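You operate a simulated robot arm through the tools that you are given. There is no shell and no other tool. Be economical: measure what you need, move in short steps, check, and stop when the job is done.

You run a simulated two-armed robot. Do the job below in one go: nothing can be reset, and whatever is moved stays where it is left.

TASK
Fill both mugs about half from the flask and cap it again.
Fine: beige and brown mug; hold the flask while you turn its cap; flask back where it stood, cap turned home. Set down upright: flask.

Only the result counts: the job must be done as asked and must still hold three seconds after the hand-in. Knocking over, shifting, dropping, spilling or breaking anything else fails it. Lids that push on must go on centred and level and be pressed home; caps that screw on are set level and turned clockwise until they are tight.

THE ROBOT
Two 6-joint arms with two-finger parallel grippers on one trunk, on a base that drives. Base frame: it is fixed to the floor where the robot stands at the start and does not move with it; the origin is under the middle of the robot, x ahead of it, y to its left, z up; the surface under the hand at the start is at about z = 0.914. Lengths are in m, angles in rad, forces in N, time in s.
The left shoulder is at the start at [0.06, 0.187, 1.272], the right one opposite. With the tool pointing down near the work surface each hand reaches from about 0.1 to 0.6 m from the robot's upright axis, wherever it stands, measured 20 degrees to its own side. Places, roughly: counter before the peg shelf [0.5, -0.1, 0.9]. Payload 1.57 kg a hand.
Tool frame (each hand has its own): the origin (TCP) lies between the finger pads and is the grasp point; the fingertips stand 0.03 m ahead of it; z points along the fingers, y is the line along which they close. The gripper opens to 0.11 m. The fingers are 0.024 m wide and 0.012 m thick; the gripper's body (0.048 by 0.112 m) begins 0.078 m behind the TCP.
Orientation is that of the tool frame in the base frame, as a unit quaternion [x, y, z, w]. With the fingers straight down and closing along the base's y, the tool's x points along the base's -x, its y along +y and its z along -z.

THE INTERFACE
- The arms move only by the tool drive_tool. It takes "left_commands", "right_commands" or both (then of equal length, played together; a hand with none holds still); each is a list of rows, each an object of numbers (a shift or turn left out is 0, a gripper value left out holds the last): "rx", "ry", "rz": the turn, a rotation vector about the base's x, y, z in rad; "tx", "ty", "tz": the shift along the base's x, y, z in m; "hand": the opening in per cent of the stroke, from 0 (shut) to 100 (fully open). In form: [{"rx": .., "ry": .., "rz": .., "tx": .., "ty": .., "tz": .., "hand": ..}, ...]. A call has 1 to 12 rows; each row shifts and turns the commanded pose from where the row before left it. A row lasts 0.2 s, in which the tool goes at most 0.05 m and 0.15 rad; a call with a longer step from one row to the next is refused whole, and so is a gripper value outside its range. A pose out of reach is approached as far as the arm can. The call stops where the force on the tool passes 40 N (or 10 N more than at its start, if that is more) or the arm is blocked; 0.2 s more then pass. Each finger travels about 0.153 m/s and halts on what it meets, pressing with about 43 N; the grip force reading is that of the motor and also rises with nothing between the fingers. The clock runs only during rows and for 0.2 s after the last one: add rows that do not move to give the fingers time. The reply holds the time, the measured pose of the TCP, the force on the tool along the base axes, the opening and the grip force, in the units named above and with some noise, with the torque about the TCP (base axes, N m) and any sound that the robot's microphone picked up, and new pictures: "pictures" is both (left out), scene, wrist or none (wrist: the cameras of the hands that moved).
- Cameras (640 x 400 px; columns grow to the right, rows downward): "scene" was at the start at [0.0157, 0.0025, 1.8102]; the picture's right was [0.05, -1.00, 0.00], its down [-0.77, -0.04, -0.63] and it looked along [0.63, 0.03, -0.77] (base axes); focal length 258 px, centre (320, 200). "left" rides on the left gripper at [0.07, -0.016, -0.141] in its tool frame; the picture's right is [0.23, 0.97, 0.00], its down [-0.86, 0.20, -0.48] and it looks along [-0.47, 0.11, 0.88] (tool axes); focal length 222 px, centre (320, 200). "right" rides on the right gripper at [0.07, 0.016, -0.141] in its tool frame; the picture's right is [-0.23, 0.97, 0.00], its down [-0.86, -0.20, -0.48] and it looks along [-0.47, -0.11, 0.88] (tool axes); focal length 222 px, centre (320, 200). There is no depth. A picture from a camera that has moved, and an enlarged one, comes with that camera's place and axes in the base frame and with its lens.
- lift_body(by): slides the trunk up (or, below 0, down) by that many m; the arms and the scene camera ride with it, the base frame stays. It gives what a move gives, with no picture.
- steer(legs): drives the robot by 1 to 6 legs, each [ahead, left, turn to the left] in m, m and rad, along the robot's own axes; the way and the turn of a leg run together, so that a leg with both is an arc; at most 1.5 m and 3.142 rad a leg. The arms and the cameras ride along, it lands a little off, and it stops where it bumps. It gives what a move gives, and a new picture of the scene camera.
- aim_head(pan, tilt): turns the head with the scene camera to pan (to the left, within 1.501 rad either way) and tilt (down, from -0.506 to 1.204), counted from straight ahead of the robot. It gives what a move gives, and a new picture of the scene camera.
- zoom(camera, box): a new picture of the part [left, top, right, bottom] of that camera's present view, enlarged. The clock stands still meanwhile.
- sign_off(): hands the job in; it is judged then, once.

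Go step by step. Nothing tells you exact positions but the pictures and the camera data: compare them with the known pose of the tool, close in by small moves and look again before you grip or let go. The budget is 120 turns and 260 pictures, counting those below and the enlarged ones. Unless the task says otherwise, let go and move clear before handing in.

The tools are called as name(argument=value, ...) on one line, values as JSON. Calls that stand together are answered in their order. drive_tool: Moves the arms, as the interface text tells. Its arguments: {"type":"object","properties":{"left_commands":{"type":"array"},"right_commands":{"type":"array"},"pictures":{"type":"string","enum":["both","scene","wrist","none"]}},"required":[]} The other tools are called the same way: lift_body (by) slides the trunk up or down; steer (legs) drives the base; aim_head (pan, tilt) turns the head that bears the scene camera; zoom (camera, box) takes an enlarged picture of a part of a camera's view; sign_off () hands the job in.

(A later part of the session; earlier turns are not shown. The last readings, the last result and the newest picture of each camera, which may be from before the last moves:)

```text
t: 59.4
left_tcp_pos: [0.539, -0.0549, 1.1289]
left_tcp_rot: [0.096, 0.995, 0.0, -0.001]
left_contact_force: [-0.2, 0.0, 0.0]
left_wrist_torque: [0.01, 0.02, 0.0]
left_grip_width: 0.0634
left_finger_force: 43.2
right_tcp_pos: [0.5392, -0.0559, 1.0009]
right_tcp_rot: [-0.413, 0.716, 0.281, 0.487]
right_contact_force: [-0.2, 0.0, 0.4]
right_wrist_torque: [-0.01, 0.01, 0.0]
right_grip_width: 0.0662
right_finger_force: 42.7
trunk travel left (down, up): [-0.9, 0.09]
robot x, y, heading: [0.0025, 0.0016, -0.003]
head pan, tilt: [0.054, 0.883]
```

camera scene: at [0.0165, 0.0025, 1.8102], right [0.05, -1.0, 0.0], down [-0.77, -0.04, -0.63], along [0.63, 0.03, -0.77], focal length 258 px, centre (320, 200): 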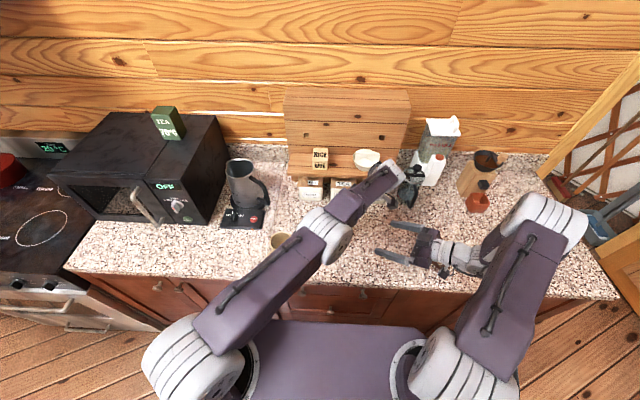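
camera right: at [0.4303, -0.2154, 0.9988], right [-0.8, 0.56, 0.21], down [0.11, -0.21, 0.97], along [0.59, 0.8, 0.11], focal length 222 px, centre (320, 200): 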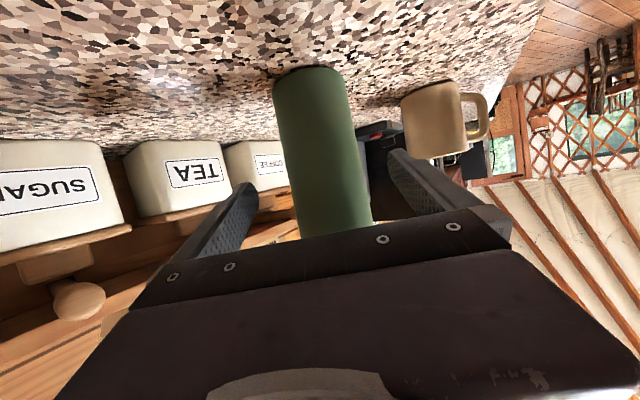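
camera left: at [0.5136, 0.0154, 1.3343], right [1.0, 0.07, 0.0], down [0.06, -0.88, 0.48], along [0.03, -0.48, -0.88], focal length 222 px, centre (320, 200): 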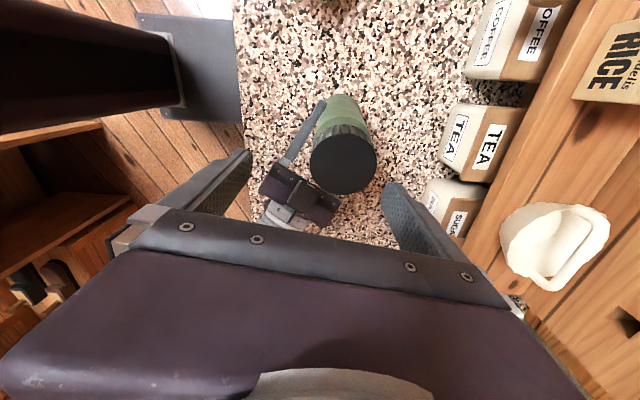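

The forces have vanished, so the cap seems free. I'm lifting it gently.

drive_tool(left_commands=[{"tz": 0.003}, {"tz": 0.004}, {"tz": 0.005}, {}], pictures="wrist")

zoom(camera="scene", box=[300, 170, 400, 250])

```text
t: 60.4
left_tcp_pos: [0.5407, -0.0563, 1.1419]
left_tcp_rot: [0.096, 0.995, -0.001, -0.002]
left_contact_force: [-0.5, -0.1, -0.8]
left_wrist_torque: [-0.03, -0.01, 0.05]
left_grip_width: 0.0633
left_finger_force: 43.0
right_tcp_pos: [0.5401, -0.0548, 1.0012]
right_tcp_rot: [-0.414, 0.716, 0.282, 0.487]
right_contact_force: [-0.9, 0.1, -0.1]
right_wrist_torque: [-0.04, 0.01, 0.03]
right_grip_width: 0.0662
right_finger_force: 42.7
trunk travel left (down, up): [-0.9, 0.09]
robot x, y, heading: [-0.0026, 0.0006, -0.001]
head pan, tilt: [0.054, 0.883]
camera left: at [0.4698, -0.0589, 1.2827], right [-0.04, 1.0, 0.0], down [0.88, 0.03, 0.48], along [0.48, 0.02, -0.88], focal length 222 px, centre (320, 200)
```

left: 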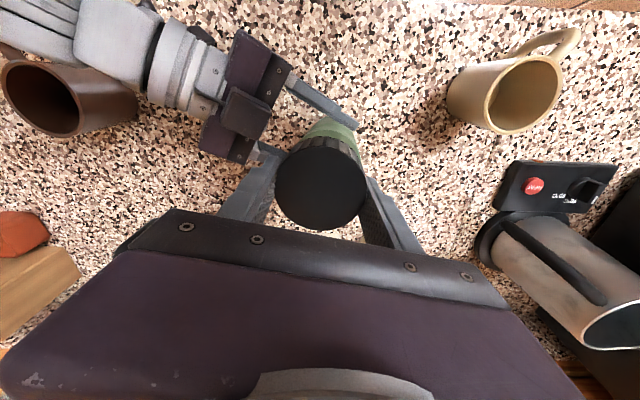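

```text
5.00 times, centred on (350, 210) of scene
camera zoom: at [0.0165, 0.0023, 1.8101], right [0.05, -1.0, 0.0], down [-0.77, -0.04, -0.63], along [0.63, 0.03, -0.77], focal length 1289 px, centre (170, 150)
```

zoom: 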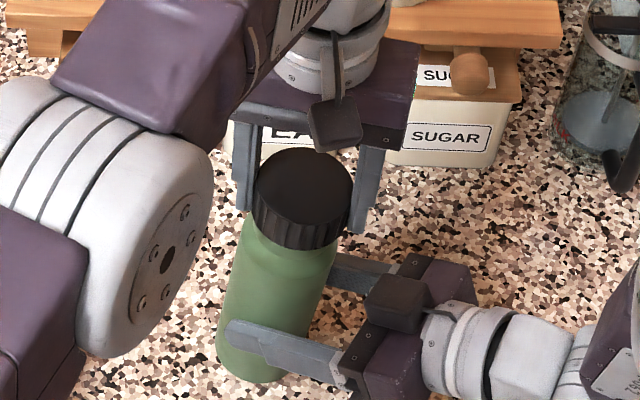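

The cap is off. I'm lifting it clear and parking the left hand, still holding the cap, back to the left.

drive_tool(left_commands=[{"tz": 0.02}, {"tz": 0.025}, {"tz": 0.02, "tx": -0.02}, {"tz": 0.03, "tx": -0.03}, {"tz": 0.03, "tx": -0.03, "ty": 0.02}, {"tz": 0.02, "tx": -0.02, "ty": 0.04}, {"tz": 0.02, "tx": -0.02, "ty": 0.04}, {"ty": 0.045}, {"ty": 0.045}, {"ty": 0.045}, {"ty": 0.045}, {"ty": 0.045}])

zoom(camera="scene", box=[300, 170, 400, 250])

```text
t: 63.0
left_tcp_pos: [0.4183, 0.2733, 1.3032]
left_tcp_rot: [0.096, 0.995, -0.001, -0.002]
left_contact_force: [0.8, 1.2, -1.2]
left_wrist_torque: [0.0, 0.02, 0.01]
left_grip_width: 0.0625
left_finger_force: 43.2
right_tcp_pos: [0.5404, -0.0535, 1.0017]
right_tcp_rot: [-0.415, 0.716, 0.282, 0.485]
right_contact_force: [0.3, 0.7, -0.6]
right_wrist_torque: [-0.06, 0.0, -0.03]
right_grip_width: 0.0661
right_finger_force: 42.8
trunk travel left (down, up): [-0.9, 0.09]
robot x, y, heading: [-0.0003, 0.0001, 0.002]
head pan, tilt: [0.054, 0.883]
camera scene: at [0.0171, 0.0051, 1.8101], right [0.05, -1.0, 0.0], down [-0.77, -0.04, -0.63], along [0.63, 0.03, -0.77], focal length 258 px, centre (320, 200)
camera left: at [0.3479, 0.2705, 1.4448], right [-0.04, 1.0, 0.0], down [0.88, 0.03, 0.48], along [0.47, 0.02, -0.88], focal length 222 px, centre (320, 200)
```

scene: 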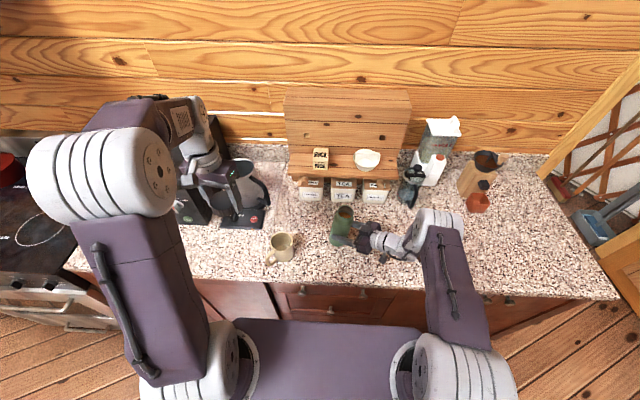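
left: 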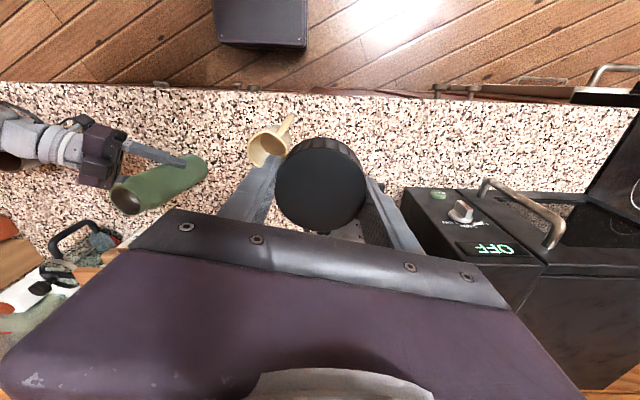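

```text
5.00 times, centred on (350, 210) of scene
camera zoom: at [0.0171, 0.0051, 1.8101], right [0.05, -1.0, 0.0], down [-0.77, -0.04, -0.63], along [0.63, 0.03, -0.77], focal length 1289 px, centre (170, 150)
```

zoom: 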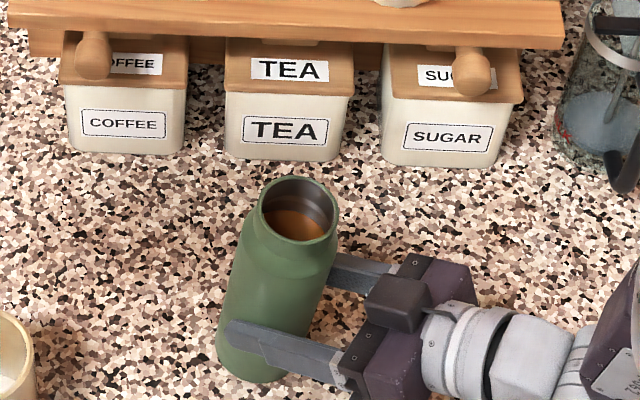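

The flask is open and about 3 cm below full with a brown drink. I'm lifting it and carrying it upright to the far side of the beige mug, yawing so it can tip back toward the robot over the mug.

drive_tool(right_commands=[{"tz": 0.02}, {"tz": 0.03}, {"tz": 0.03}, {"tx": 0.005, "ty": 0.02, "tz": 0.01}, {"tx": 0.005, "ty": 0.024, "rz": 0.1}, {"tx": 0.005, "ty": 0.025, "rz": 0.1}, {"tx": 0.005, "ty": 0.025, "rz": 0.1}, {"tx": 0.005, "ty": 0.025, "rz": 0.1}, {"tx": 0.005, "ty": 0.025, "rz": 0.1}, {"tx": 0.005, "ty": 0.025, "rz": 0.02}, {"tx": 0.005, "ty": 0.025}, {"ty": 0.016}])

zoom(camera="scene", box=[240, 170, 400, 270])

```text
t: 65.6
left_tcp_pos: [0.4187, 0.2707, 1.3034]
left_tcp_rot: [0.096, 0.995, -0.001, -0.001]
left_contact_force: [-0.4, -0.2, -0.2]
left_wrist_torque: [-0.03, 0.04, 0.02]
left_grip_width: 0.062
left_finger_force: 43.3
right_tcp_pos: [0.5562, 0.1473, 1.0937]
right_tcp_rot: [-0.585, 0.586, 0.397, 0.397]
right_contact_force: [0.7, -0.2, -2.9]
right_wrist_torque: [-0.04, 0.01, 0.02]
right_grip_width: 0.0663
right_finger_force: 42.8
right hand out of reach, approached as far as the arm can: row 10, 11
trunk travel left (down, up): [-0.9, 0.09]
robot x, y, heading: [0.0, 0.0003, 0.002]
head pan, tilt: [0.054, 0.883]
camera scene: at [0.0167, 0.0032, 1.8101], right [0.05, -1.0, 0.0], down [-0.77, -0.04, -0.63], along [0.63, 0.03, -0.77], focal length 258 px, centre (320, 200)
camera right: at [0.5397, -0.0091, 1.0805], right [-0.97, 0.09, 0.21], down [0.2, -0.13, 0.97], along [0.11, 0.99, 0.11], focal length 222 px, centre (320, 200)
```

scene: 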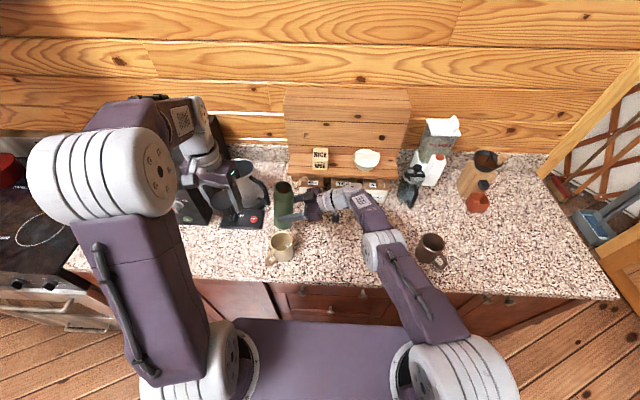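
right: 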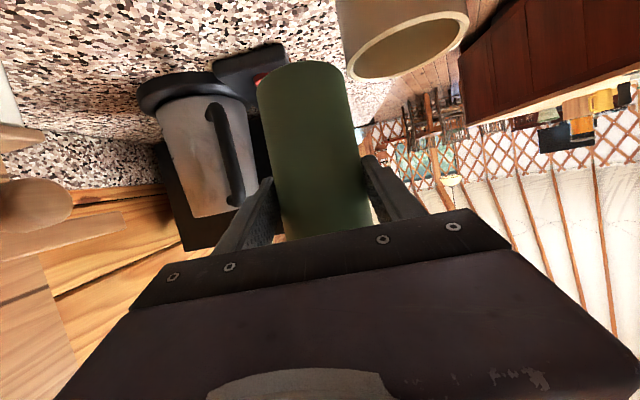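

```text
4.00 times, centred on (320, 220) of scene
camera zoom: at [0.0167, 0.0032, 1.8101], right [0.05, -1.0, 0.0], down [-0.77, -0.04, -0.63], along [0.63, 0.03, -0.77], focal length 1031 px, centre (320, 120)
```

zoom: 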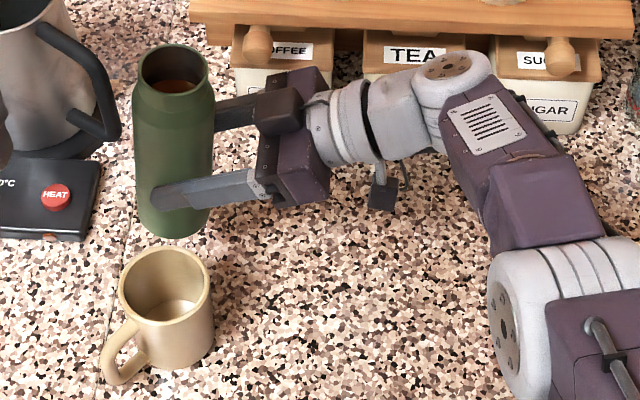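

The flask stands behind the beige mug with the rim centred about (0.473, 0.162). I'm tilting toward the robot by 30°, still below the pouring angle, and shifting back to keep the lip over the mug.

drive_tool(right_commands=[{"ry": -0.13, "tx": 0.005, "ty": 0.004}, {"ry": -0.13, "tx": 0.008, "ty": 0.004}, {"ry": -0.13, "tx": 0.01, "ty": 0.004}, {"ry": -0.13, "tx": 0.01, "ty": 0.003}, {}])

zoom(camera="scene", box=[240, 170, 400, 270])

```text
t: 66.8
left_tcp_pos: [0.4186, 0.2715, 1.305]
left_tcp_rot: [0.096, 0.995, -0.001, -0.001]
left_contact_force: [0.1, 0.2, 0.3]
left_wrist_torque: [-0.04, 0.01, 0.0]
left_grip_width: 0.0619
left_finger_force: 43.5
right_tcp_pos: [0.5906, 0.1629, 1.0916]
right_tcp_rot: [0.667, -0.463, -0.233, -0.535]
right_contact_force: [0.7, -0.1, -2.1]
right_wrist_torque: [-0.02, -0.01, 0.03]
right_grip_width: 0.0663
right_finger_force: 43.1
trunk travel left (down, up): [-0.9, 0.09]
robot x, y, heading: [0.0012, 0.0013, -0.003]
head pan, tilt: [0.054, 0.883]
camera scene: at [0.0165, 0.0028, 1.8101], right [0.05, -1.0, 0.0], down [-0.77, -0.04, -0.63], along [0.63, 0.03, -0.77], focal length 258 px, centre (320, 200)
camera right: at [0.5827, 0.0062, 1.0713], right [-0.95, 0.08, -0.3], down [-0.31, -0.13, 0.94], along [0.04, 0.99, 0.15], focal length 222 px, centre (320, 200)
```

scene: 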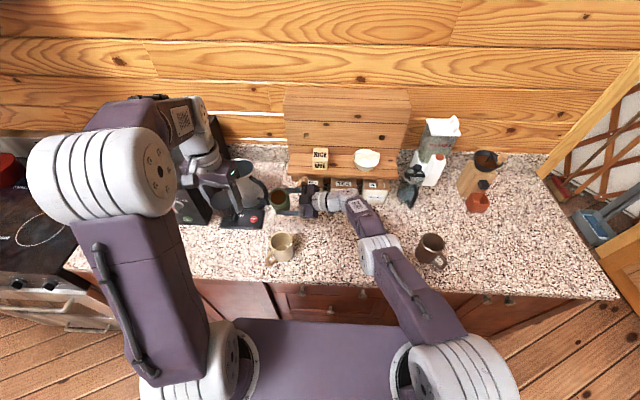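
right: 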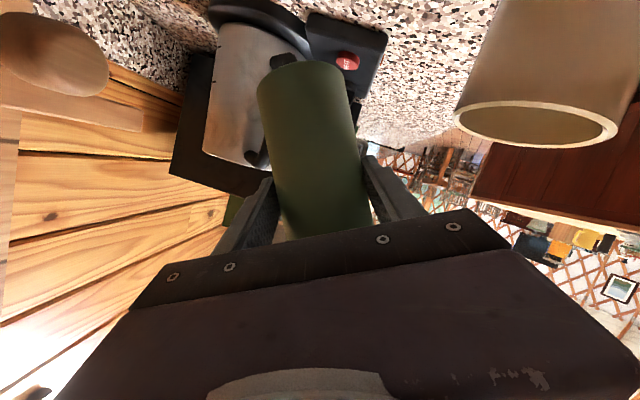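

```text
4.00 times, centred on (320, 220) of scene
camera zoom: at [0.0165, 0.0028, 1.8101], right [0.05, -1.0, 0.0], down [-0.77, -0.04, -0.63], along [0.63, 0.03, -0.77], focal length 1031 px, centre (320, 120)
```

zoom: 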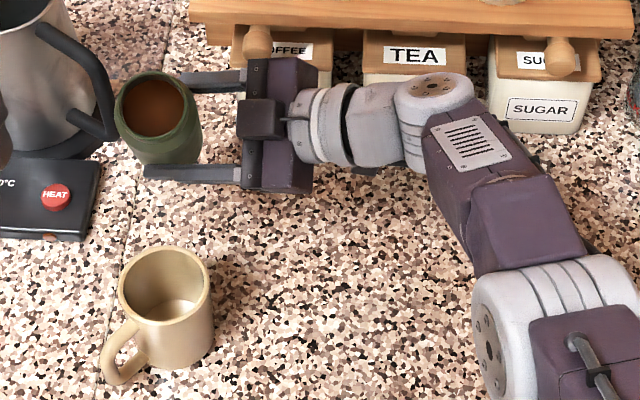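

Clear of the kettle, and the drink is near the lip. I'm lowering and tilting to about 45° over the mug.

drive_tool(right_commands=[{"tx": -0.004, "tz": -0.02}, {"tx": -0.003, "tz": -0.02}, {"tx": -0.003, "tz": -0.02, "ry": -0.09}, {"ry": -0.09}, {"ry": -0.08}, {}], pictures="wrist")

zoom(camera="scene", box=[240, 190, 340, 270])

```text
t: 68.2
left_tcp_pos: [0.4182, 0.2704, 1.3036]
left_tcp_rot: [0.096, 0.995, -0.001, -0.001]
left_contact_force: [-0.6, 0.2, -0.8]
left_wrist_torque: [-0.02, 0.02, 0.0]
left_grip_width: 0.0616
left_finger_force: 43.0
right_tcp_pos: [0.5747, 0.1586, 1.0353]
right_tcp_rot: [0.692, -0.39, -0.145, -0.591]
right_contact_force: [0.9, 0.3, -3.2]
right_wrist_torque: [-0.06, -0.01, -0.01]
right_grip_width: 0.0659
right_finger_force: 42.8
right hand out of reach, approached as far as the arm can: row 2, 3, 5
trunk travel left (down, up): [-0.9, 0.09]
robot x, y, heading: [0.0012, -0.0004, -0.001]
head pan, tilt: [0.054, 0.883]
camera right: at [0.5719, 0.0013, 1.0135], right [-0.84, 0.08, -0.53], down [-0.54, -0.13, 0.83], along [0.0, 0.99, 0.16], focal length 222 px, centre (320, 200)
```

right: 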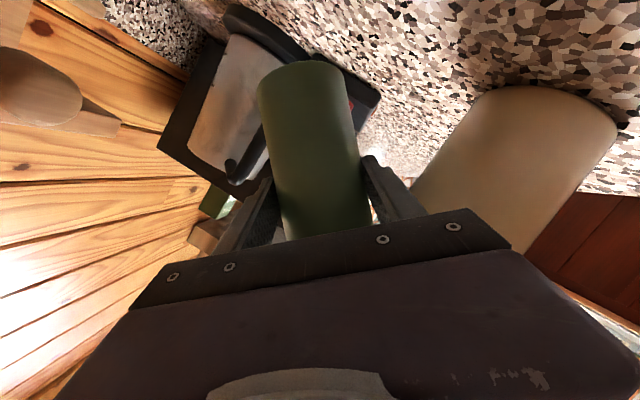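

```text
5.00 times, centred on (290, 230) of scene
camera zoom: at [0.0163, 0.0025, 1.8102], right [0.05, -1.0, 0.0], down [-0.77, -0.04, -0.63], along [0.63, 0.03, -0.77], focal length 1289 px, centre (470, 50)
```

zoom: 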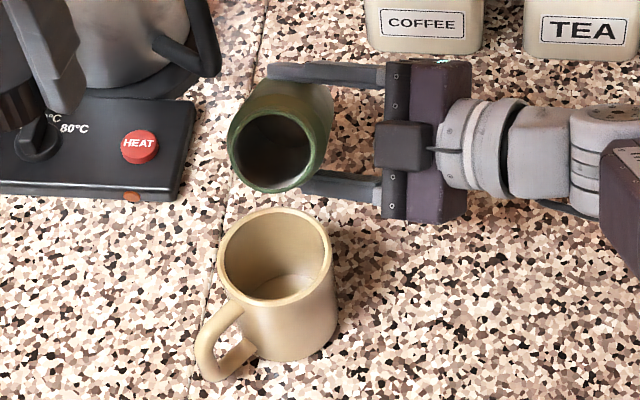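

The lip is just over the mug centre, so I shift slightly back and increase the tilt towards 58°, watching for flow.

drive_tool(right_commands=[{"tx": 0.01, "ty": 0.004}, {"tx": 0.006, "ry": -0.08}, {"tx": 0.006, "ry": -0.08}, {"ry": -0.06}, {}], pictures="none")

zoom(camera="scene", box=[240, 190, 340, 270])

```text
t: 69.4
left_tcp_pos: [0.4183, 0.2714, 1.3041]
left_tcp_rot: [0.096, 0.995, -0.001, 0.0]
left_contact_force: [-0.1, -0.2, 0.4]
left_wrist_torque: [0.02, -0.02, 0.01]
left_grip_width: 0.0615
left_finger_force: 42.9
right_tcp_pos: [0.5806, 0.1542, 1.0425]
right_tcp_rot: [0.706, -0.352, -0.102, -0.607]
right_contact_force: [-0.4, -0.4, -2.6]
right_wrist_torque: [-0.04, -0.04, -0.04]
right_grip_width: 0.0662
right_finger_force: 42.9
right hand out of reach, approached as far as the arm can: row 1, 2, 3, 4
trunk travel left (down, up): [-0.9, 0.09]
robot x, y, heading: [-0.0022, -0.0033, -0.005]
head pan, tilt: [0.054, 0.883]
```

```text
5.00 times, centred on (290, 230) of scene
camera zoom: at [0.0164, 0.0029, 1.8101], right [0.05, -1.0, 0.0], down [-0.77, -0.04, -0.63], along [0.63, 0.03, -0.77], focal length 1289 px, centre (470, 50)
```

zoom: 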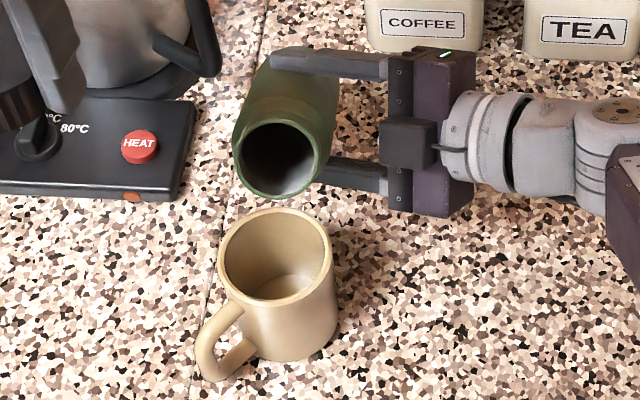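

The right arm is at its limit so far to the left, and nothing has flowed yet. I'll tip the flask back up, raise it, tuck the left hand in and shift the base left by 12 cm.

drive_tool(right_commands=[{"ry": 0.13, "tz": 0.01}, {"ry": 0.13, "tz": 0.02}, {"ry": 0.13, "tz": 0.02}, {"ry": 0.13, "tz": 0.02}, {"ry": 0.13}, {"ry": 0.1, "ty": -0.02}, {"ty": -0.03}, {"ty": -0.03}], left_commands=[{"tz": 0.01, "tx": -0.01, "ty": -0.005}, {"tz": 0.01, "tx": -0.01, "ty": -0.005}, {"tz": 0.01, "tx": -0.01}, {"tz": 0.01, "tx": -0.01}, {}, {}, {}, {}])

steer(legs=[[0.0, 0.12, 0.0]])

```text
t: 71.2
left_tcp_pos: [0.3805, 0.2593, 1.3469]
left_tcp_rot: [0.095, 0.995, 0.0, -0.001]
left_contact_force: [0.1, 0.2, -0.3]
left_wrist_torque: [-0.01, -0.03, 0.02]
left_grip_width: 0.062
left_finger_force: 42.9
right_tcp_pos: [0.5803, 0.0693, 1.1146]
right_tcp_rot: [0.621, -0.548, -0.354, -0.435]
right_contact_force: [0.2, 0.3, -3.0]
right_wrist_torque: [-0.03, 0.0, 0.0]
right_grip_width: 0.0663
right_finger_force: 43.4
right hand out of reach, approached as far as the arm can: row 2, 5, 6, 8
trunk travel left (down, up): [-0.9, 0.09]
robot x, y, heading: [-0.0014, 0.0003, -0.0]
head pan, tilt: [0.054, 0.883]
camera scene: at [0.0168, 0.0015, 1.8102], right [0.05, -1.0, 0.0], down [-0.77, -0.04, -0.63], along [0.63, 0.03, -0.77], focal length 258 px, centre (320, 200)
camera right: at [0.5689, -0.0884, 1.0985], right [-1.0, 0.06, 0.06], down [0.05, -0.12, 0.99], along [0.07, 0.99, 0.12], focal length 222 px, centre (320, 200)
camera left: at [0.3096, 0.2563, 1.4877], right [-0.04, 1.0, 0.0], down [0.88, 0.03, 0.48], along [0.48, 0.02, -0.88], focal length 222 px, centre (320, 200)
```

scene: 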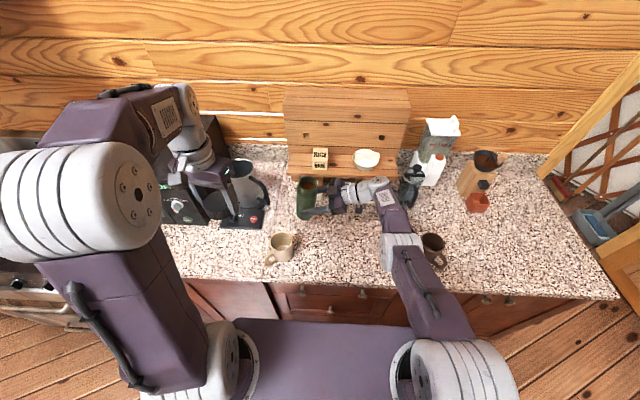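
right: 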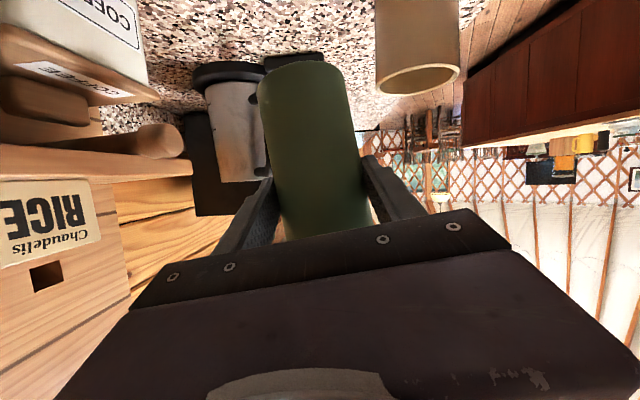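
left: 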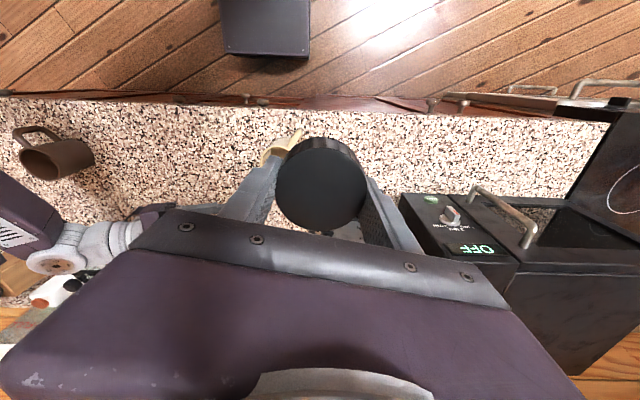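

```text
t: 72.5
left_tcp_pos: [0.38, 0.379, 1.347]
left_tcp_rot: [0.095, 0.996, 0.0, 0.0]
left_contact_force: [-0.4, 0.4, -0.5]
left_wrist_torque: [0.0, 0.0, -0.03]
left_grip_width: 0.0617
left_finger_force: 43.0
right_tcp_pos: [0.5809, 0.1897, 1.1134]
right_tcp_rot: [0.62, -0.547, -0.356, -0.436]
right_contact_force: [0.3, 0.4, -2.5]
right_wrist_torque: [-0.03, -0.04, 0.02]
right_grip_width: 0.0663
right_finger_force: 43.1
trunk travel left (down, up): [-0.9, 0.09]
robot x, y, heading: [-0.0023, 0.1195, 0.005]
head pan, tilt: [0.054, 0.883]
camera scene: at [0.0163, 0.1198, 1.8102], right [0.06, -1.0, 0.0], down [-0.77, -0.04, -0.63], along [0.63, 0.04, -0.77], focal length 258 px, centre (320, 200)
```

scene: 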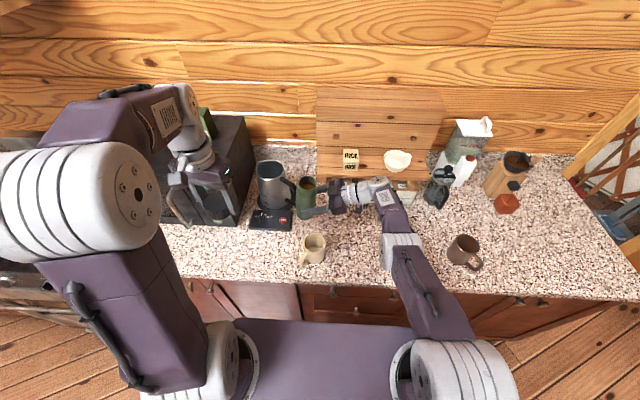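

The base shifted cleanly and the flask is nearly upright behind the mug. I'm tilting again over the mug to about 50°.

drive_tool(right_commands=[{"ry": -0.12, "ty": -0.01, "tz": -0.01, "tx": 0.01}, {"ry": -0.12, "ty": -0.01, "tz": -0.012}, {"ry": -0.12, "ty": -0.008, "tz": -0.012}, {"ry": -0.12, "tz": -0.012}, {"ry": -0.12, "tz": -0.012}, {"ry": -0.12, "tz": -0.012}, {}], pictures="none")

zoom(camera="scene", box=[260, 180, 380, 280])

```text
t: 74.0
left_tcp_pos: [0.3796, 0.382, 1.3472]
left_tcp_rot: [0.095, 0.995, 0.0, 0.0]
left_contact_force: [0.6, 0.0, -0.2]
left_wrist_torque: [-0.01, 0.0, 0.03]
left_grip_width: 0.0619
left_finger_force: 42.8
right_tcp_pos: [0.5939, 0.1634, 1.0416]
right_tcp_rot: [0.706, -0.359, -0.112, -0.6]
right_contact_force: [0.0, 1.0, -3.6]
right_wrist_torque: [-0.01, -0.01, -0.02]
right_grip_width: 0.0663
right_finger_force: 42.8
right hand out of reach, approached as far as the arm can: row 3
trunk travel left (down, up): [-0.9, 0.09]
robot x, y, heading: [-0.0016, 0.1218, 0.001]
head pan, tilt: [0.054, 0.883]
```

```text
4.00 times, centred on (320, 230) of scene
camera zoom: at [0.0164, 0.1244, 1.8102], right [0.06, -1.0, 0.0], down [-0.77, -0.04, -0.63], along [0.63, 0.04, -0.77], focal length 1031 px, centre (320, 80)
```

zoom: 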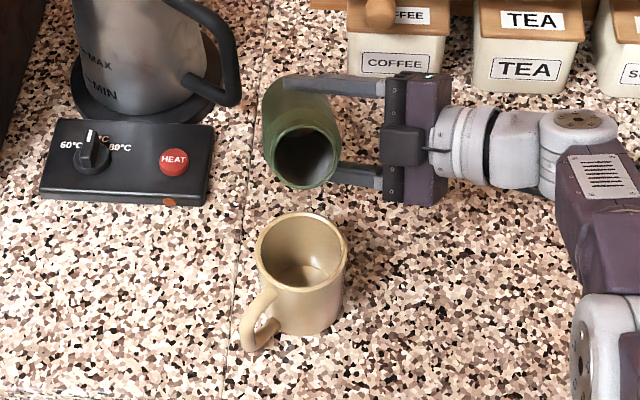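

The lip is above the mug, 1.5 cm behind its centre. I'm tilting further in small steps.

drive_tool(right_commands=[{"ry": -0.07, "tx": 0.003, "ty": 0.004}, {"ry": -0.07, "tx": 0.002}, {"ry": -0.07, "tx": 0.001}, {}], pictures="none")

zoom(camera="scene", box=[260, 180, 380, 280])

```text
t: 75.0
left_tcp_pos: [0.3791, 0.3809, 1.3468]
left_tcp_rot: [0.095, 0.996, -0.001, -0.001]
left_contact_force: [-0.5, 0.6, -0.1]
left_wrist_torque: [0.01, 0.02, -0.04]
left_grip_width: 0.0616
left_finger_force: 43.5
right_tcp_pos: [0.594, 0.1708, 1.0423]
right_tcp_rot: [0.713, -0.347, -0.099, -0.601]
right_contact_force: [-1.6, -0.1, -3.3]
right_wrist_torque: [-0.05, 0.02, -0.03]
right_grip_width: 0.0662
right_finger_force: 43.3
right hand out of reach, approached as far as the arm can: row 2, 3
trunk travel left (down, up): [-0.9, 0.09]
robot x, y, heading: [-0.0005, 0.1233, -0.002]
head pan, tilt: [0.054, 0.883]
```

```text
4.00 times, centred on (320, 230) of scene
camera zoom: at [0.0163, 0.1243, 1.8101], right [0.06, -1.0, 0.0], down [-0.77, -0.04, -0.63], along [0.63, 0.04, -0.77], focal length 1031 px, centre (320, 80)
```

zoom: 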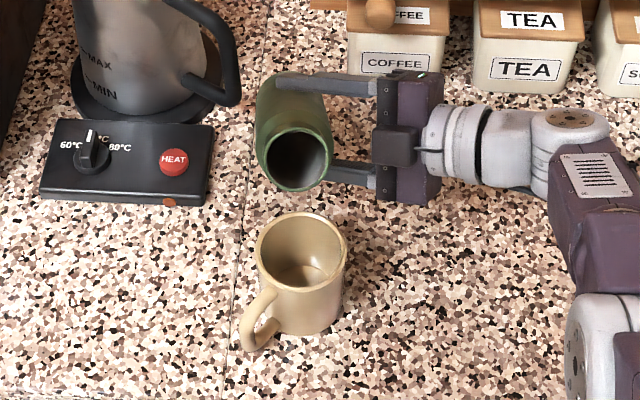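

The arm is nearly stretched straight in this pose. I'll tip back a bit, turn the hand back to its 60° yaw, which brings the wrist nearer, and pour along that line instead.

drive_tool(right_commands=[{"ry": 0.12, "tz": 0.01}, {"ry": 0.12, "tz": 0.01}, {"ry": 0.12, "tz": 0.01}, {"rz": -0.13, "tx": -0.002, "ty": -0.016}, {"rz": -0.13, "tx": -0.002, "ty": -0.016}, {"rz": -0.13, "tx": -0.004, "ty": -0.016}, {"rz": -0.13, "tx": -0.005, "ty": -0.016}, {}], pictures="none")

zoom(camera="scene", box=[260, 180, 380, 280])

```text
t: 76.8
left_tcp_pos: [0.3761, 0.3836, 1.3485]
left_tcp_rot: [0.095, 0.995, 0.0, 0.001]
left_contact_force: [-0.5, -0.4, -0.2]
left_wrist_torque: [0.01, -0.03, -0.01]
left_grip_width: 0.0613
left_finger_force: 43.2
right_tcp_pos: [0.6732, 0.1072, 1.0248]
right_tcp_rot: [-0.546, 0.609, 0.082, 0.57]
right_contact_force: [-13.9, 6.3, -3.8]
right_wrist_torque: [-0.14, -0.15, 0.32]
right_grip_width: 0.0661
right_finger_force: 43.0
right hand out of reach, approached as far as the arm can: row 4, 5, 6, 7
trunk travel left (down, up): [-0.9, 0.09]
robot x, y, heading: [-0.0006, 0.1242, 0.004]
head pan, tilt: [0.054, 0.883]
```

```text
4.00 times, centred on (320, 230) of scene
camera zoom: at [0.012, 0.1261, 1.8102], right [0.06, -1.0, 0.0], down [-0.77, -0.04, -0.64], along [0.64, 0.04, -0.77], focal length 1031 px, centre (320, 80)
```

zoom: 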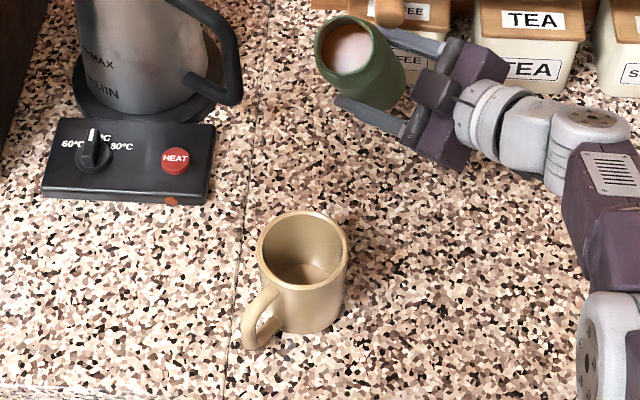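

The arm drifted forward and is touching something near the canisters, so I'm backing off at once along the contact force direction.

drive_tool(right_commands=[{"tx": -0.02, "ty": 0.008, "tz": 0.005}, {"tx": -0.02, "ty": 0.008, "tz": 0.01}, {"tx": -0.02, "tz": 0.01}])

zoom(camera="scene", box=[280, 130, 440, 250])

```text
t: 77.7
left_tcp_pos: [0.3785, 0.3819, 1.3473]
left_tcp_rot: [0.095, 0.996, -0.001, -0.001]
left_contact_force: [0.2, -1.0, 0.1]
left_wrist_torque: [-0.02, -0.05, -0.01]
left_grip_width: 0.0619
left_finger_force: 43.2
right_tcp_pos: [0.6742, 0.1128, 1.0223]
right_tcp_rot: [-0.543, 0.611, 0.082, 0.57]
right_contact_force: [-5.5, -0.7, -3.4]
right_wrist_torque: [-0.02, 0.07, -0.1]
right_grip_width: 0.0662
right_finger_force: 43.0
right hand out of reach, approached as far as the arm can: row 1, 2, 3
trunk travel left (down, up): [-0.9, 0.09]
robot x, y, heading: [-0.0009, 0.1208, 0.002]
head pan, tilt: [0.054, 0.883]
camera scene: at [0.015, 0.1239, 1.8102], right [0.06, -1.0, 0.0], down [-0.77, -0.04, -0.64], along [0.63, 0.04, -0.77], focal length 258 px, centre (320, 200)
camera right: at [0.5927, -0.0224, 1.0057], right [-0.79, 0.51, -0.33], down [-0.35, 0.07, 0.94], along [0.5, 0.86, 0.13], focal length 222 px, centre (320, 200)
```

scene: 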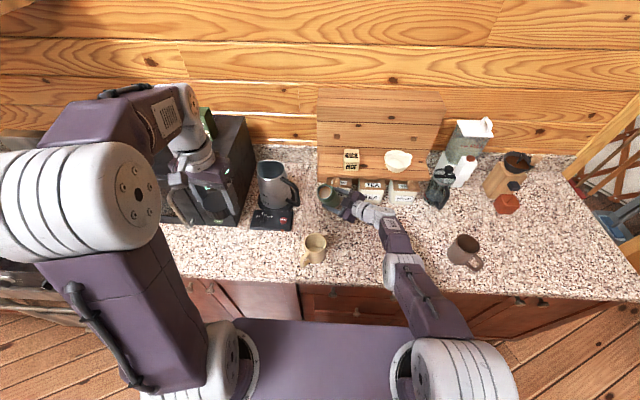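
right: 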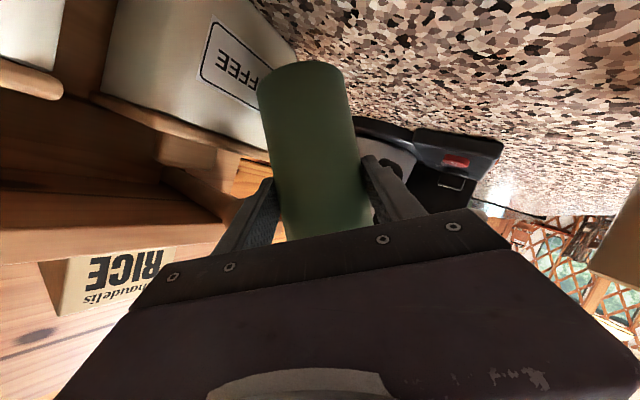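

```text
3.33 times, centred on (360, 190) of scene
camera zoom: at [0.015, 0.1239, 1.8102], right [0.06, -1.0, 0.0], down [-0.77, -0.04, -0.64], along [0.63, 0.04, -0.77], focal length 859 px, centre (187, 233)
```

zoom: 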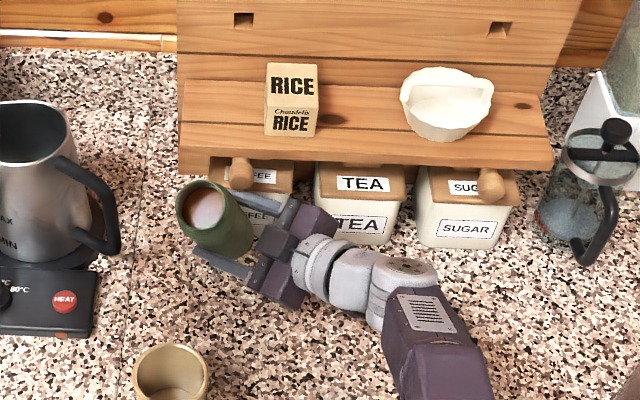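

That direction is blocked at this wrist pose. I'll undo the yaw that caused it in small steps.

drive_tool(right_commands=[{"rz": 0.1, "ry": 0.05}, {"rz": 0.1, "ry": 0.05}, {"rz": 0.1, "ry": 0.05, "tx": -0.01}], pictures="none")

zoom(camera="scene", box=[280, 130, 440, 250])

```text
t: 78.5
left_tcp_pos: [0.3789, 0.3823, 1.3463]
left_tcp_rot: [0.095, 0.995, -0.002, -0.002]
left_contact_force: [-0.1, 0.0, 0.0]
left_wrist_torque: [0.0, -0.03, 0.03]
left_grip_width: 0.0616
left_finger_force: 42.9
right_tcp_pos: [0.6208, 0.1065, 1.0371]
right_tcp_rot: [0.622, -0.562, -0.208, -0.503]
right_contact_force: [-0.2, 0.6, -2.7]
right_wrist_torque: [-0.03, 0.0, 0.01]
right_grip_width: 0.0662
right_finger_force: 43.4
right hand out of reach, approached as far as the arm can: row 1, 2, 3
trunk travel left (down, up): [-0.9, 0.09]
robot x, y, heading: [0.0006, 0.1221, 0.004]
head pan, tilt: [0.054, 0.883]
```

```text
3.33 times, centred on (360, 190) of scene
camera zoom: at [0.0157, 0.1239, 1.8102], right [0.06, -1.0, 0.0], down [-0.77, -0.04, -0.63], along [0.63, 0.04, -0.77], focal length 859 px, centre (187, 233)
```

zoom: 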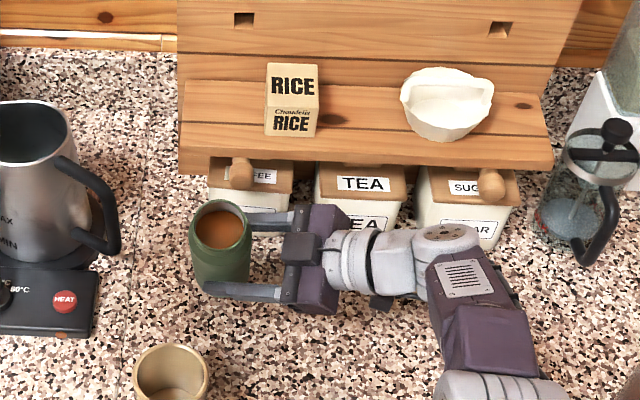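

It's free again, and the drink is intact. Rolling that way is wrist-limited, so I'll set the flask upright and use the opposite roll with better base placement. First I'm making it upright and moving clear.

drive_tool(right_commands=[{"rx": 0.048, "ry": 0.129, "tz": 0.015}, {"rx": 0.048, "ry": 0.129, "tz": 0.015}, {"rx": 0.048, "ry": 0.129, "tz": 0.015}, {"tx": -0.01, "ty": -0.005, "tz": 0.01}, {"tx": -0.015, "ty": -0.01, "rz": -0.05}, {"tx": -0.015, "ty": -0.01, "rz": -0.05}, {"tx": -0.015, "ty": -0.01, "rz": -0.05}, {}])

zoom(camera="scene", box=[240, 130, 480, 280])

```text
t: 80.2
left_tcp_pos: [0.3803, 0.3814, 1.3465]
left_tcp_rot: [0.095, 0.996, -0.002, 0.0]
left_contact_force: [0.1, -0.3, 0.3]
left_wrist_torque: [-0.02, 0.01, 0.01]
left_grip_width: 0.0616
left_finger_force: 42.3
right_tcp_pos: [0.5452, 0.0723, 1.0959]
right_tcp_rot: [-0.483, 0.672, 0.327, 0.456]
right_contact_force: [0.2, 0.0, -2.8]
right_wrist_torque: [-0.06, 0.06, 0.0]
right_grip_width: 0.0662
right_finger_force: 43.4
right hand out of reach, approached as far as the arm can: row 1, 2, 3
trunk travel left (down, up): [-0.9, 0.09]
robot x, y, heading: [0.0033, 0.1228, -0.005]
head pan, tilt: [0.054, 0.883]
camera scene: at [0.0164, 0.124, 1.8102], right [0.06, -1.0, 0.0], down [-0.77, -0.04, -0.63], along [0.63, 0.04, -0.77], focal length 258 px, centre (320, 200)
camera right: at [0.48, -0.0722, 1.0826], right [-0.9, 0.39, 0.21], down [0.15, -0.18, 0.97], along [0.42, 0.9, 0.11], focal length 222 px, centre (320, 200)
```

scene: 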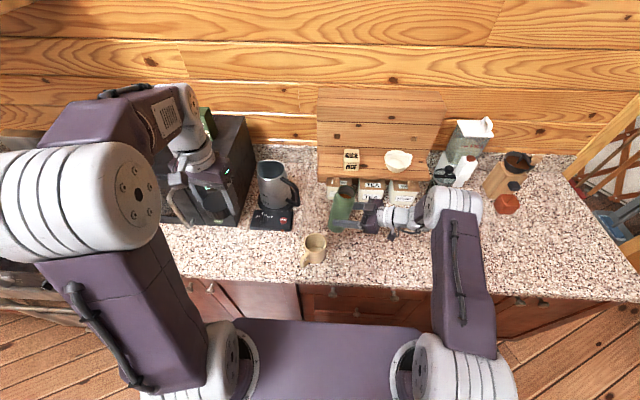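
right: 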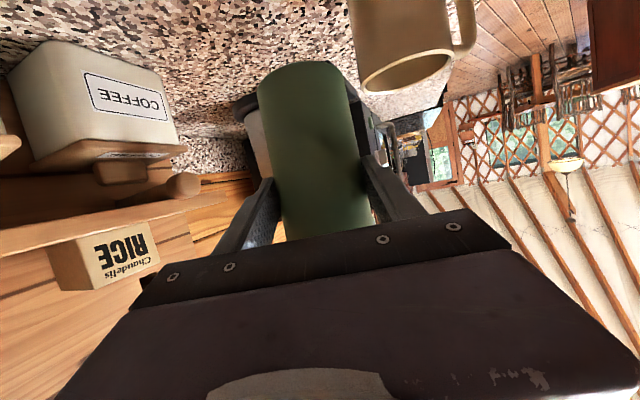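

```text
2.67 times, centred on (360, 205) of scene
camera zoom: at [0.0164, 0.124, 1.8102], right [0.06, -1.0, 0.0], down [-0.77, -0.04, -0.63], along [0.63, 0.04, -0.77], focal length 687 px, centre (213, 187)
```

zoom: 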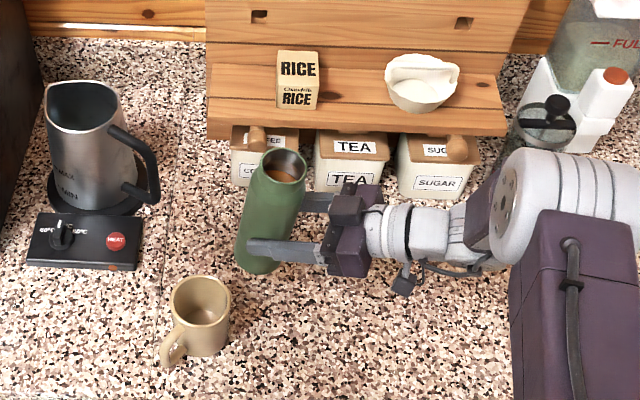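

The arm has flipped back to its roomier elbow-out shape. I'll test rolling the flask here by 40°, which is below the pour angle.

drive_tool(right_commands=[{"rx": -0.045, "ry": -0.133}, {"rx": -0.045, "ry": -0.133}, {"rx": -0.045, "ry": -0.133}, {"rx": -0.045, "ry": -0.133}, {"rx": -0.045, "ry": -0.133}, {}], pictures="none")

zoom(camera="scene", box=[240, 130, 480, 280])

```text
t: 81.7
left_tcp_pos: [0.3778, 0.3818, 1.3457]
left_tcp_rot: [0.094, 0.996, -0.001, -0.001]
left_contact_force: [-0.5, 0.5, -0.7]
left_wrist_torque: [0.01, -0.01, 0.02]
left_grip_width: 0.0613
left_finger_force: 43.5
right_tcp_pos: [0.668, 0.0502, 1.0938]
right_tcp_rot: [0.612, -0.518, -0.078, -0.593]
right_contact_force: [-1.1, -0.4, -2.5]
right_wrist_torque: [-0.05, 0.0, -0.01]
right_grip_width: 0.0663
right_finger_force: 43.6
right hand out of reach, approached as far as the arm can: row 2, 3, 4, 5
trunk travel left (down, up): [-0.9, 0.09]
robot x, y, heading: [0.0006, 0.1217, -0.003]
head pan, tilt: [0.054, 0.883]
```

```text
2.67 times, centred on (360, 205) of scene
camera zoom: at [0.0164, 0.1241, 1.8102], right [0.06, -1.0, 0.0], down [-0.77, -0.04, -0.63], along [0.63, 0.04, -0.77], focal length 687 px, centre (213, 187)
```

zoom: 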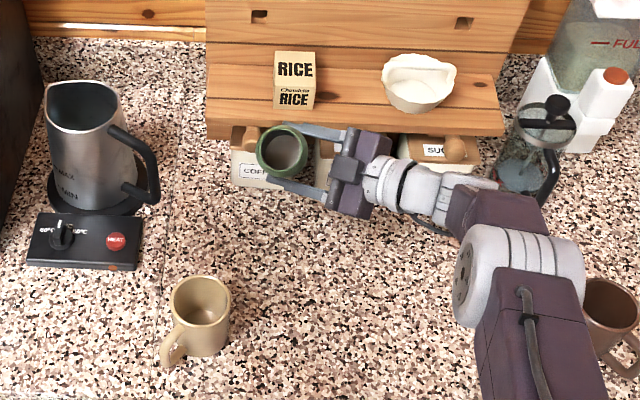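

It drifts forward again, so this roll direction is no good. I'm reversing right away and bringing the flask back upright and clear of the shelf.

drive_tool(right_commands=[{"rx": 0.045, "ry": 0.133, "tx": -0.02}, {"rx": 0.045, "ry": 0.133, "tx": -0.03}, {"rx": 0.045, "ry": 0.133, "tx": -0.03}, {"rx": 0.045, "ry": 0.133, "tx": -0.03}, {"rx": 0.045, "ry": 0.133}, {}], pictures="none")

zoom(camera="scene", box=[240, 130, 480, 280])

```text
t: 83.0
left_tcp_pos: [0.3797, 0.3818, 1.3458]
left_tcp_rot: [0.095, 0.996, -0.001, -0.001]
left_contact_force: [-0.3, -0.1, 0.4]
left_wrist_torque: [0.0, 0.0, 0.01]
left_grip_width: 0.0616
left_finger_force: 42.9
right_tcp_pos: [0.5581, 0.0497, 1.0968]
right_tcp_rot: [-0.484, 0.672, 0.329, 0.455]
right_contact_force: [0.5, 0.0, -2.8]
right_wrist_torque: [-0.04, -0.01, 0.03]
right_grip_width: 0.0663
right_finger_force: 42.4
trunk travel left (down, up): [-0.9, 0.09]
robot x, y, heading: [0.0001, 0.1207, 0.002]
head pan, tilt: [0.054, 0.883]
```

```text
2.67 times, centred on (360, 205) of scene
camera zoom: at [0.0168, 0.124, 1.8101], right [0.06, -1.0, 0.0], down [-0.77, -0.04, -0.63], along [0.63, 0.04, -0.77], focal length 687 px, centre (213, 187)
```

zoom: 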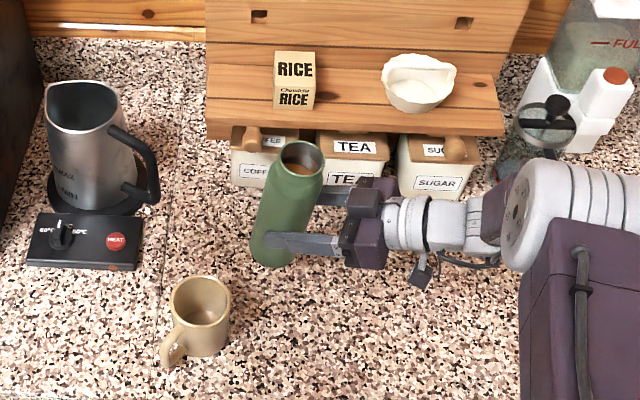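

Everything's standing. I'm raising the flask, then backing the base up and left so I can pour away from the robot using the free roll direction.

drive_tool(right_commands=[{"tz": 0.025}, {"tz": 0.025}, {"tz": 0.025}, {}], pictures="none")

steer(legs=[[-0.19, 0, 0], [0, 0.137, 0]])

```text
t: 84.0
left_tcp_pos: [0.3793, 0.382, 1.3451]
left_tcp_rot: [0.094, 0.996, -0.001, -0.001]
left_contact_force: [-0.5, 0.4, 0.0]
left_wrist_torque: [-0.02, -0.01, 0.0]
left_grip_width: 0.0616
left_finger_force: 43.4
right_tcp_pos: [0.5575, 0.049, 1.1708]
right_tcp_rot: [-0.484, 0.672, 0.328, 0.455]
right_contact_force: [-0.4, -0.2, -2.5]
right_wrist_torque: [-0.02, -0.04, 0.0]
right_grip_width: 0.0663
right_finger_force: 42.4
trunk travel left (down, up): [-0.9, 0.09]
robot x, y, heading: [0.0018, 0.125, 0.003]
head pan, tilt: [0.054, 0.883]
```

```text
t: 86.5
left_tcp_pos: [0.1876, 0.5131, 1.347]
left_tcp_rot: [0.094, 0.996, 0.002, -0.001]
left_contact_force: [-0.6, 0.8, -0.2]
left_wrist_torque: [0.0, -0.02, -0.05]
left_grip_width: 0.0616
left_finger_force: 42.8
right_tcp_pos: [0.3667, 0.1817, 1.1713]
right_tcp_rot: [-0.485, 0.67, 0.33, 0.456]
right_contact_force: [-0.3, -0.7, -2.8]
right_wrist_torque: [-0.03, -0.01, 0.0]
right_grip_width: 0.0664
right_finger_force: 42.9
trunk travel left (down, up): [-0.9, 0.09]
robot x, y, heading: [-0.1888, 0.258, 0.007]
head pan, tilt: [0.054, 0.883]
camera scene: at [-0.1759, 0.2538, 1.8102], right [0.06, -1.0, 0.0], down [-0.77, -0.04, -0.64], along [0.63, 0.04, -0.77], focal length 258 px, centre (320, 200)
```

scene: 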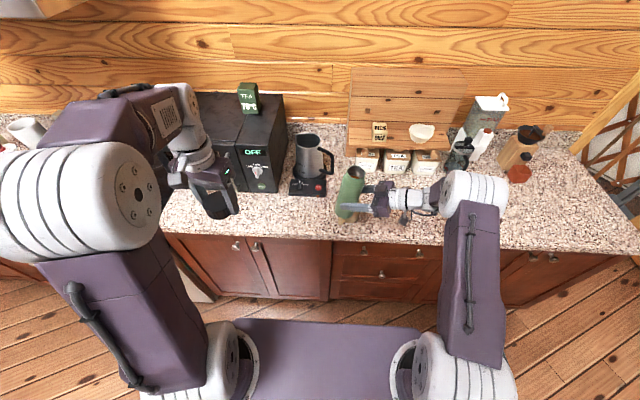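

The base is in place. I'm testing the roll away from the robot, 30°.

drive_tool(right_commands=[{"rx": 0.0416, "ry": 0.1231}, {"rx": 0.0416, "ry": 0.1231}, {"rx": 0.0416, "ry": 0.1231}, {"rx": 0.0416, "ry": 0.1231}, {}], pictures="wrist")

zoom(camera="scene", box=[300, 140, 460, 260])

```text
t: 87.7
left_tcp_pos: [0.1874, 0.5159, 1.3466]
left_tcp_rot: [0.095, 0.996, 0.0, -0.001]
left_contact_force: [0.2, 0.1, -0.1]
left_wrist_torque: [0.0, -0.02, 0.02]
left_grip_width: 0.0617
left_finger_force: 42.9
right_tcp_pos: [0.3679, 0.1828, 1.1716]
right_tcp_rot: [-0.351, 0.732, 0.491, 0.315]
right_contact_force: [-0.9, 0.2, -3.0]
right_wrist_torque: [0.01, 0.03, 0.02]
right_grip_width: 0.0661
right_finger_force: 43.1
trunk travel left (down, up): [-0.9, 0.09]
robot x, y, heading: [-0.1896, 0.2563, 0.003]
head pan, tilt: [0.054, 0.883]
camera right: at [0.2976, 0.0404, 1.167], right [-0.68, 0.31, 0.67], down [0.58, -0.33, 0.74], along [0.45, 0.89, 0.04], focal length 222 px, centre (320, 200)
```

right: 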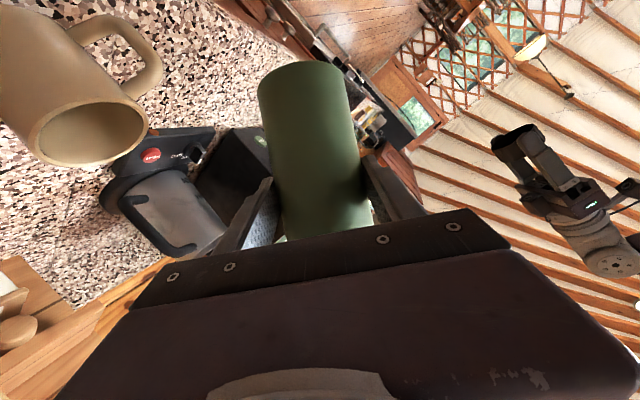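

```text
3.33 times, centred on (380, 200) of scene
camera zoom: at [-0.1742, 0.2568, 1.8102], right [0.06, -1.0, 0.0], down [-0.77, -0.04, -0.63], along [0.63, 0.04, -0.77], focal length 859 px, centre (120, 200)
```

zoom: 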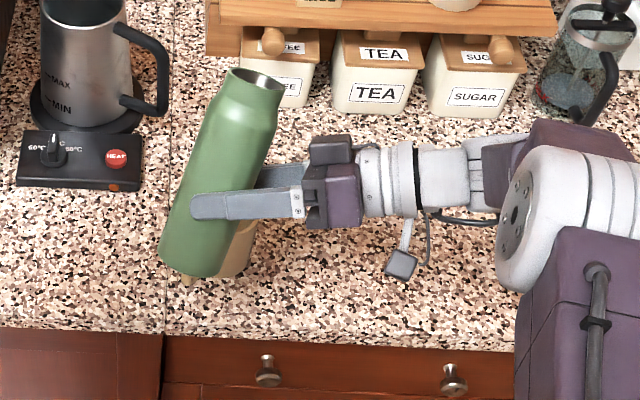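

The roll works well this way. I'll take a precise fix on the mug rim from this camera.

zoom(camera="right", box=[0, 0, 240, 180])

```text
2.22 times, centred on (120, 90) of right
camera zoom: at [0.2976, 0.0404, 1.167], right [-0.68, 0.31, 0.67], down [0.58, -0.33, 0.74], along [0.45, 0.89, 0.04], focal length 494 px, centre (764, 444)
```

zoom: 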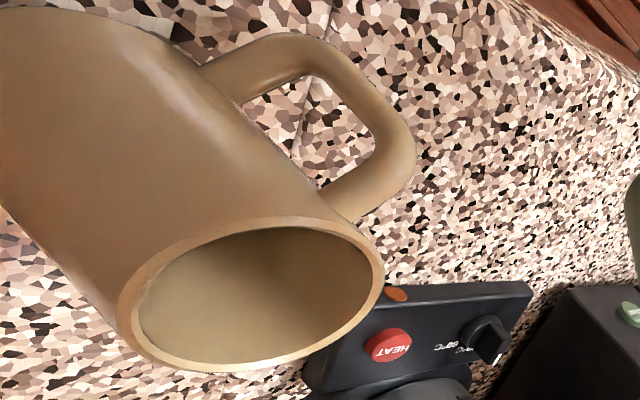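

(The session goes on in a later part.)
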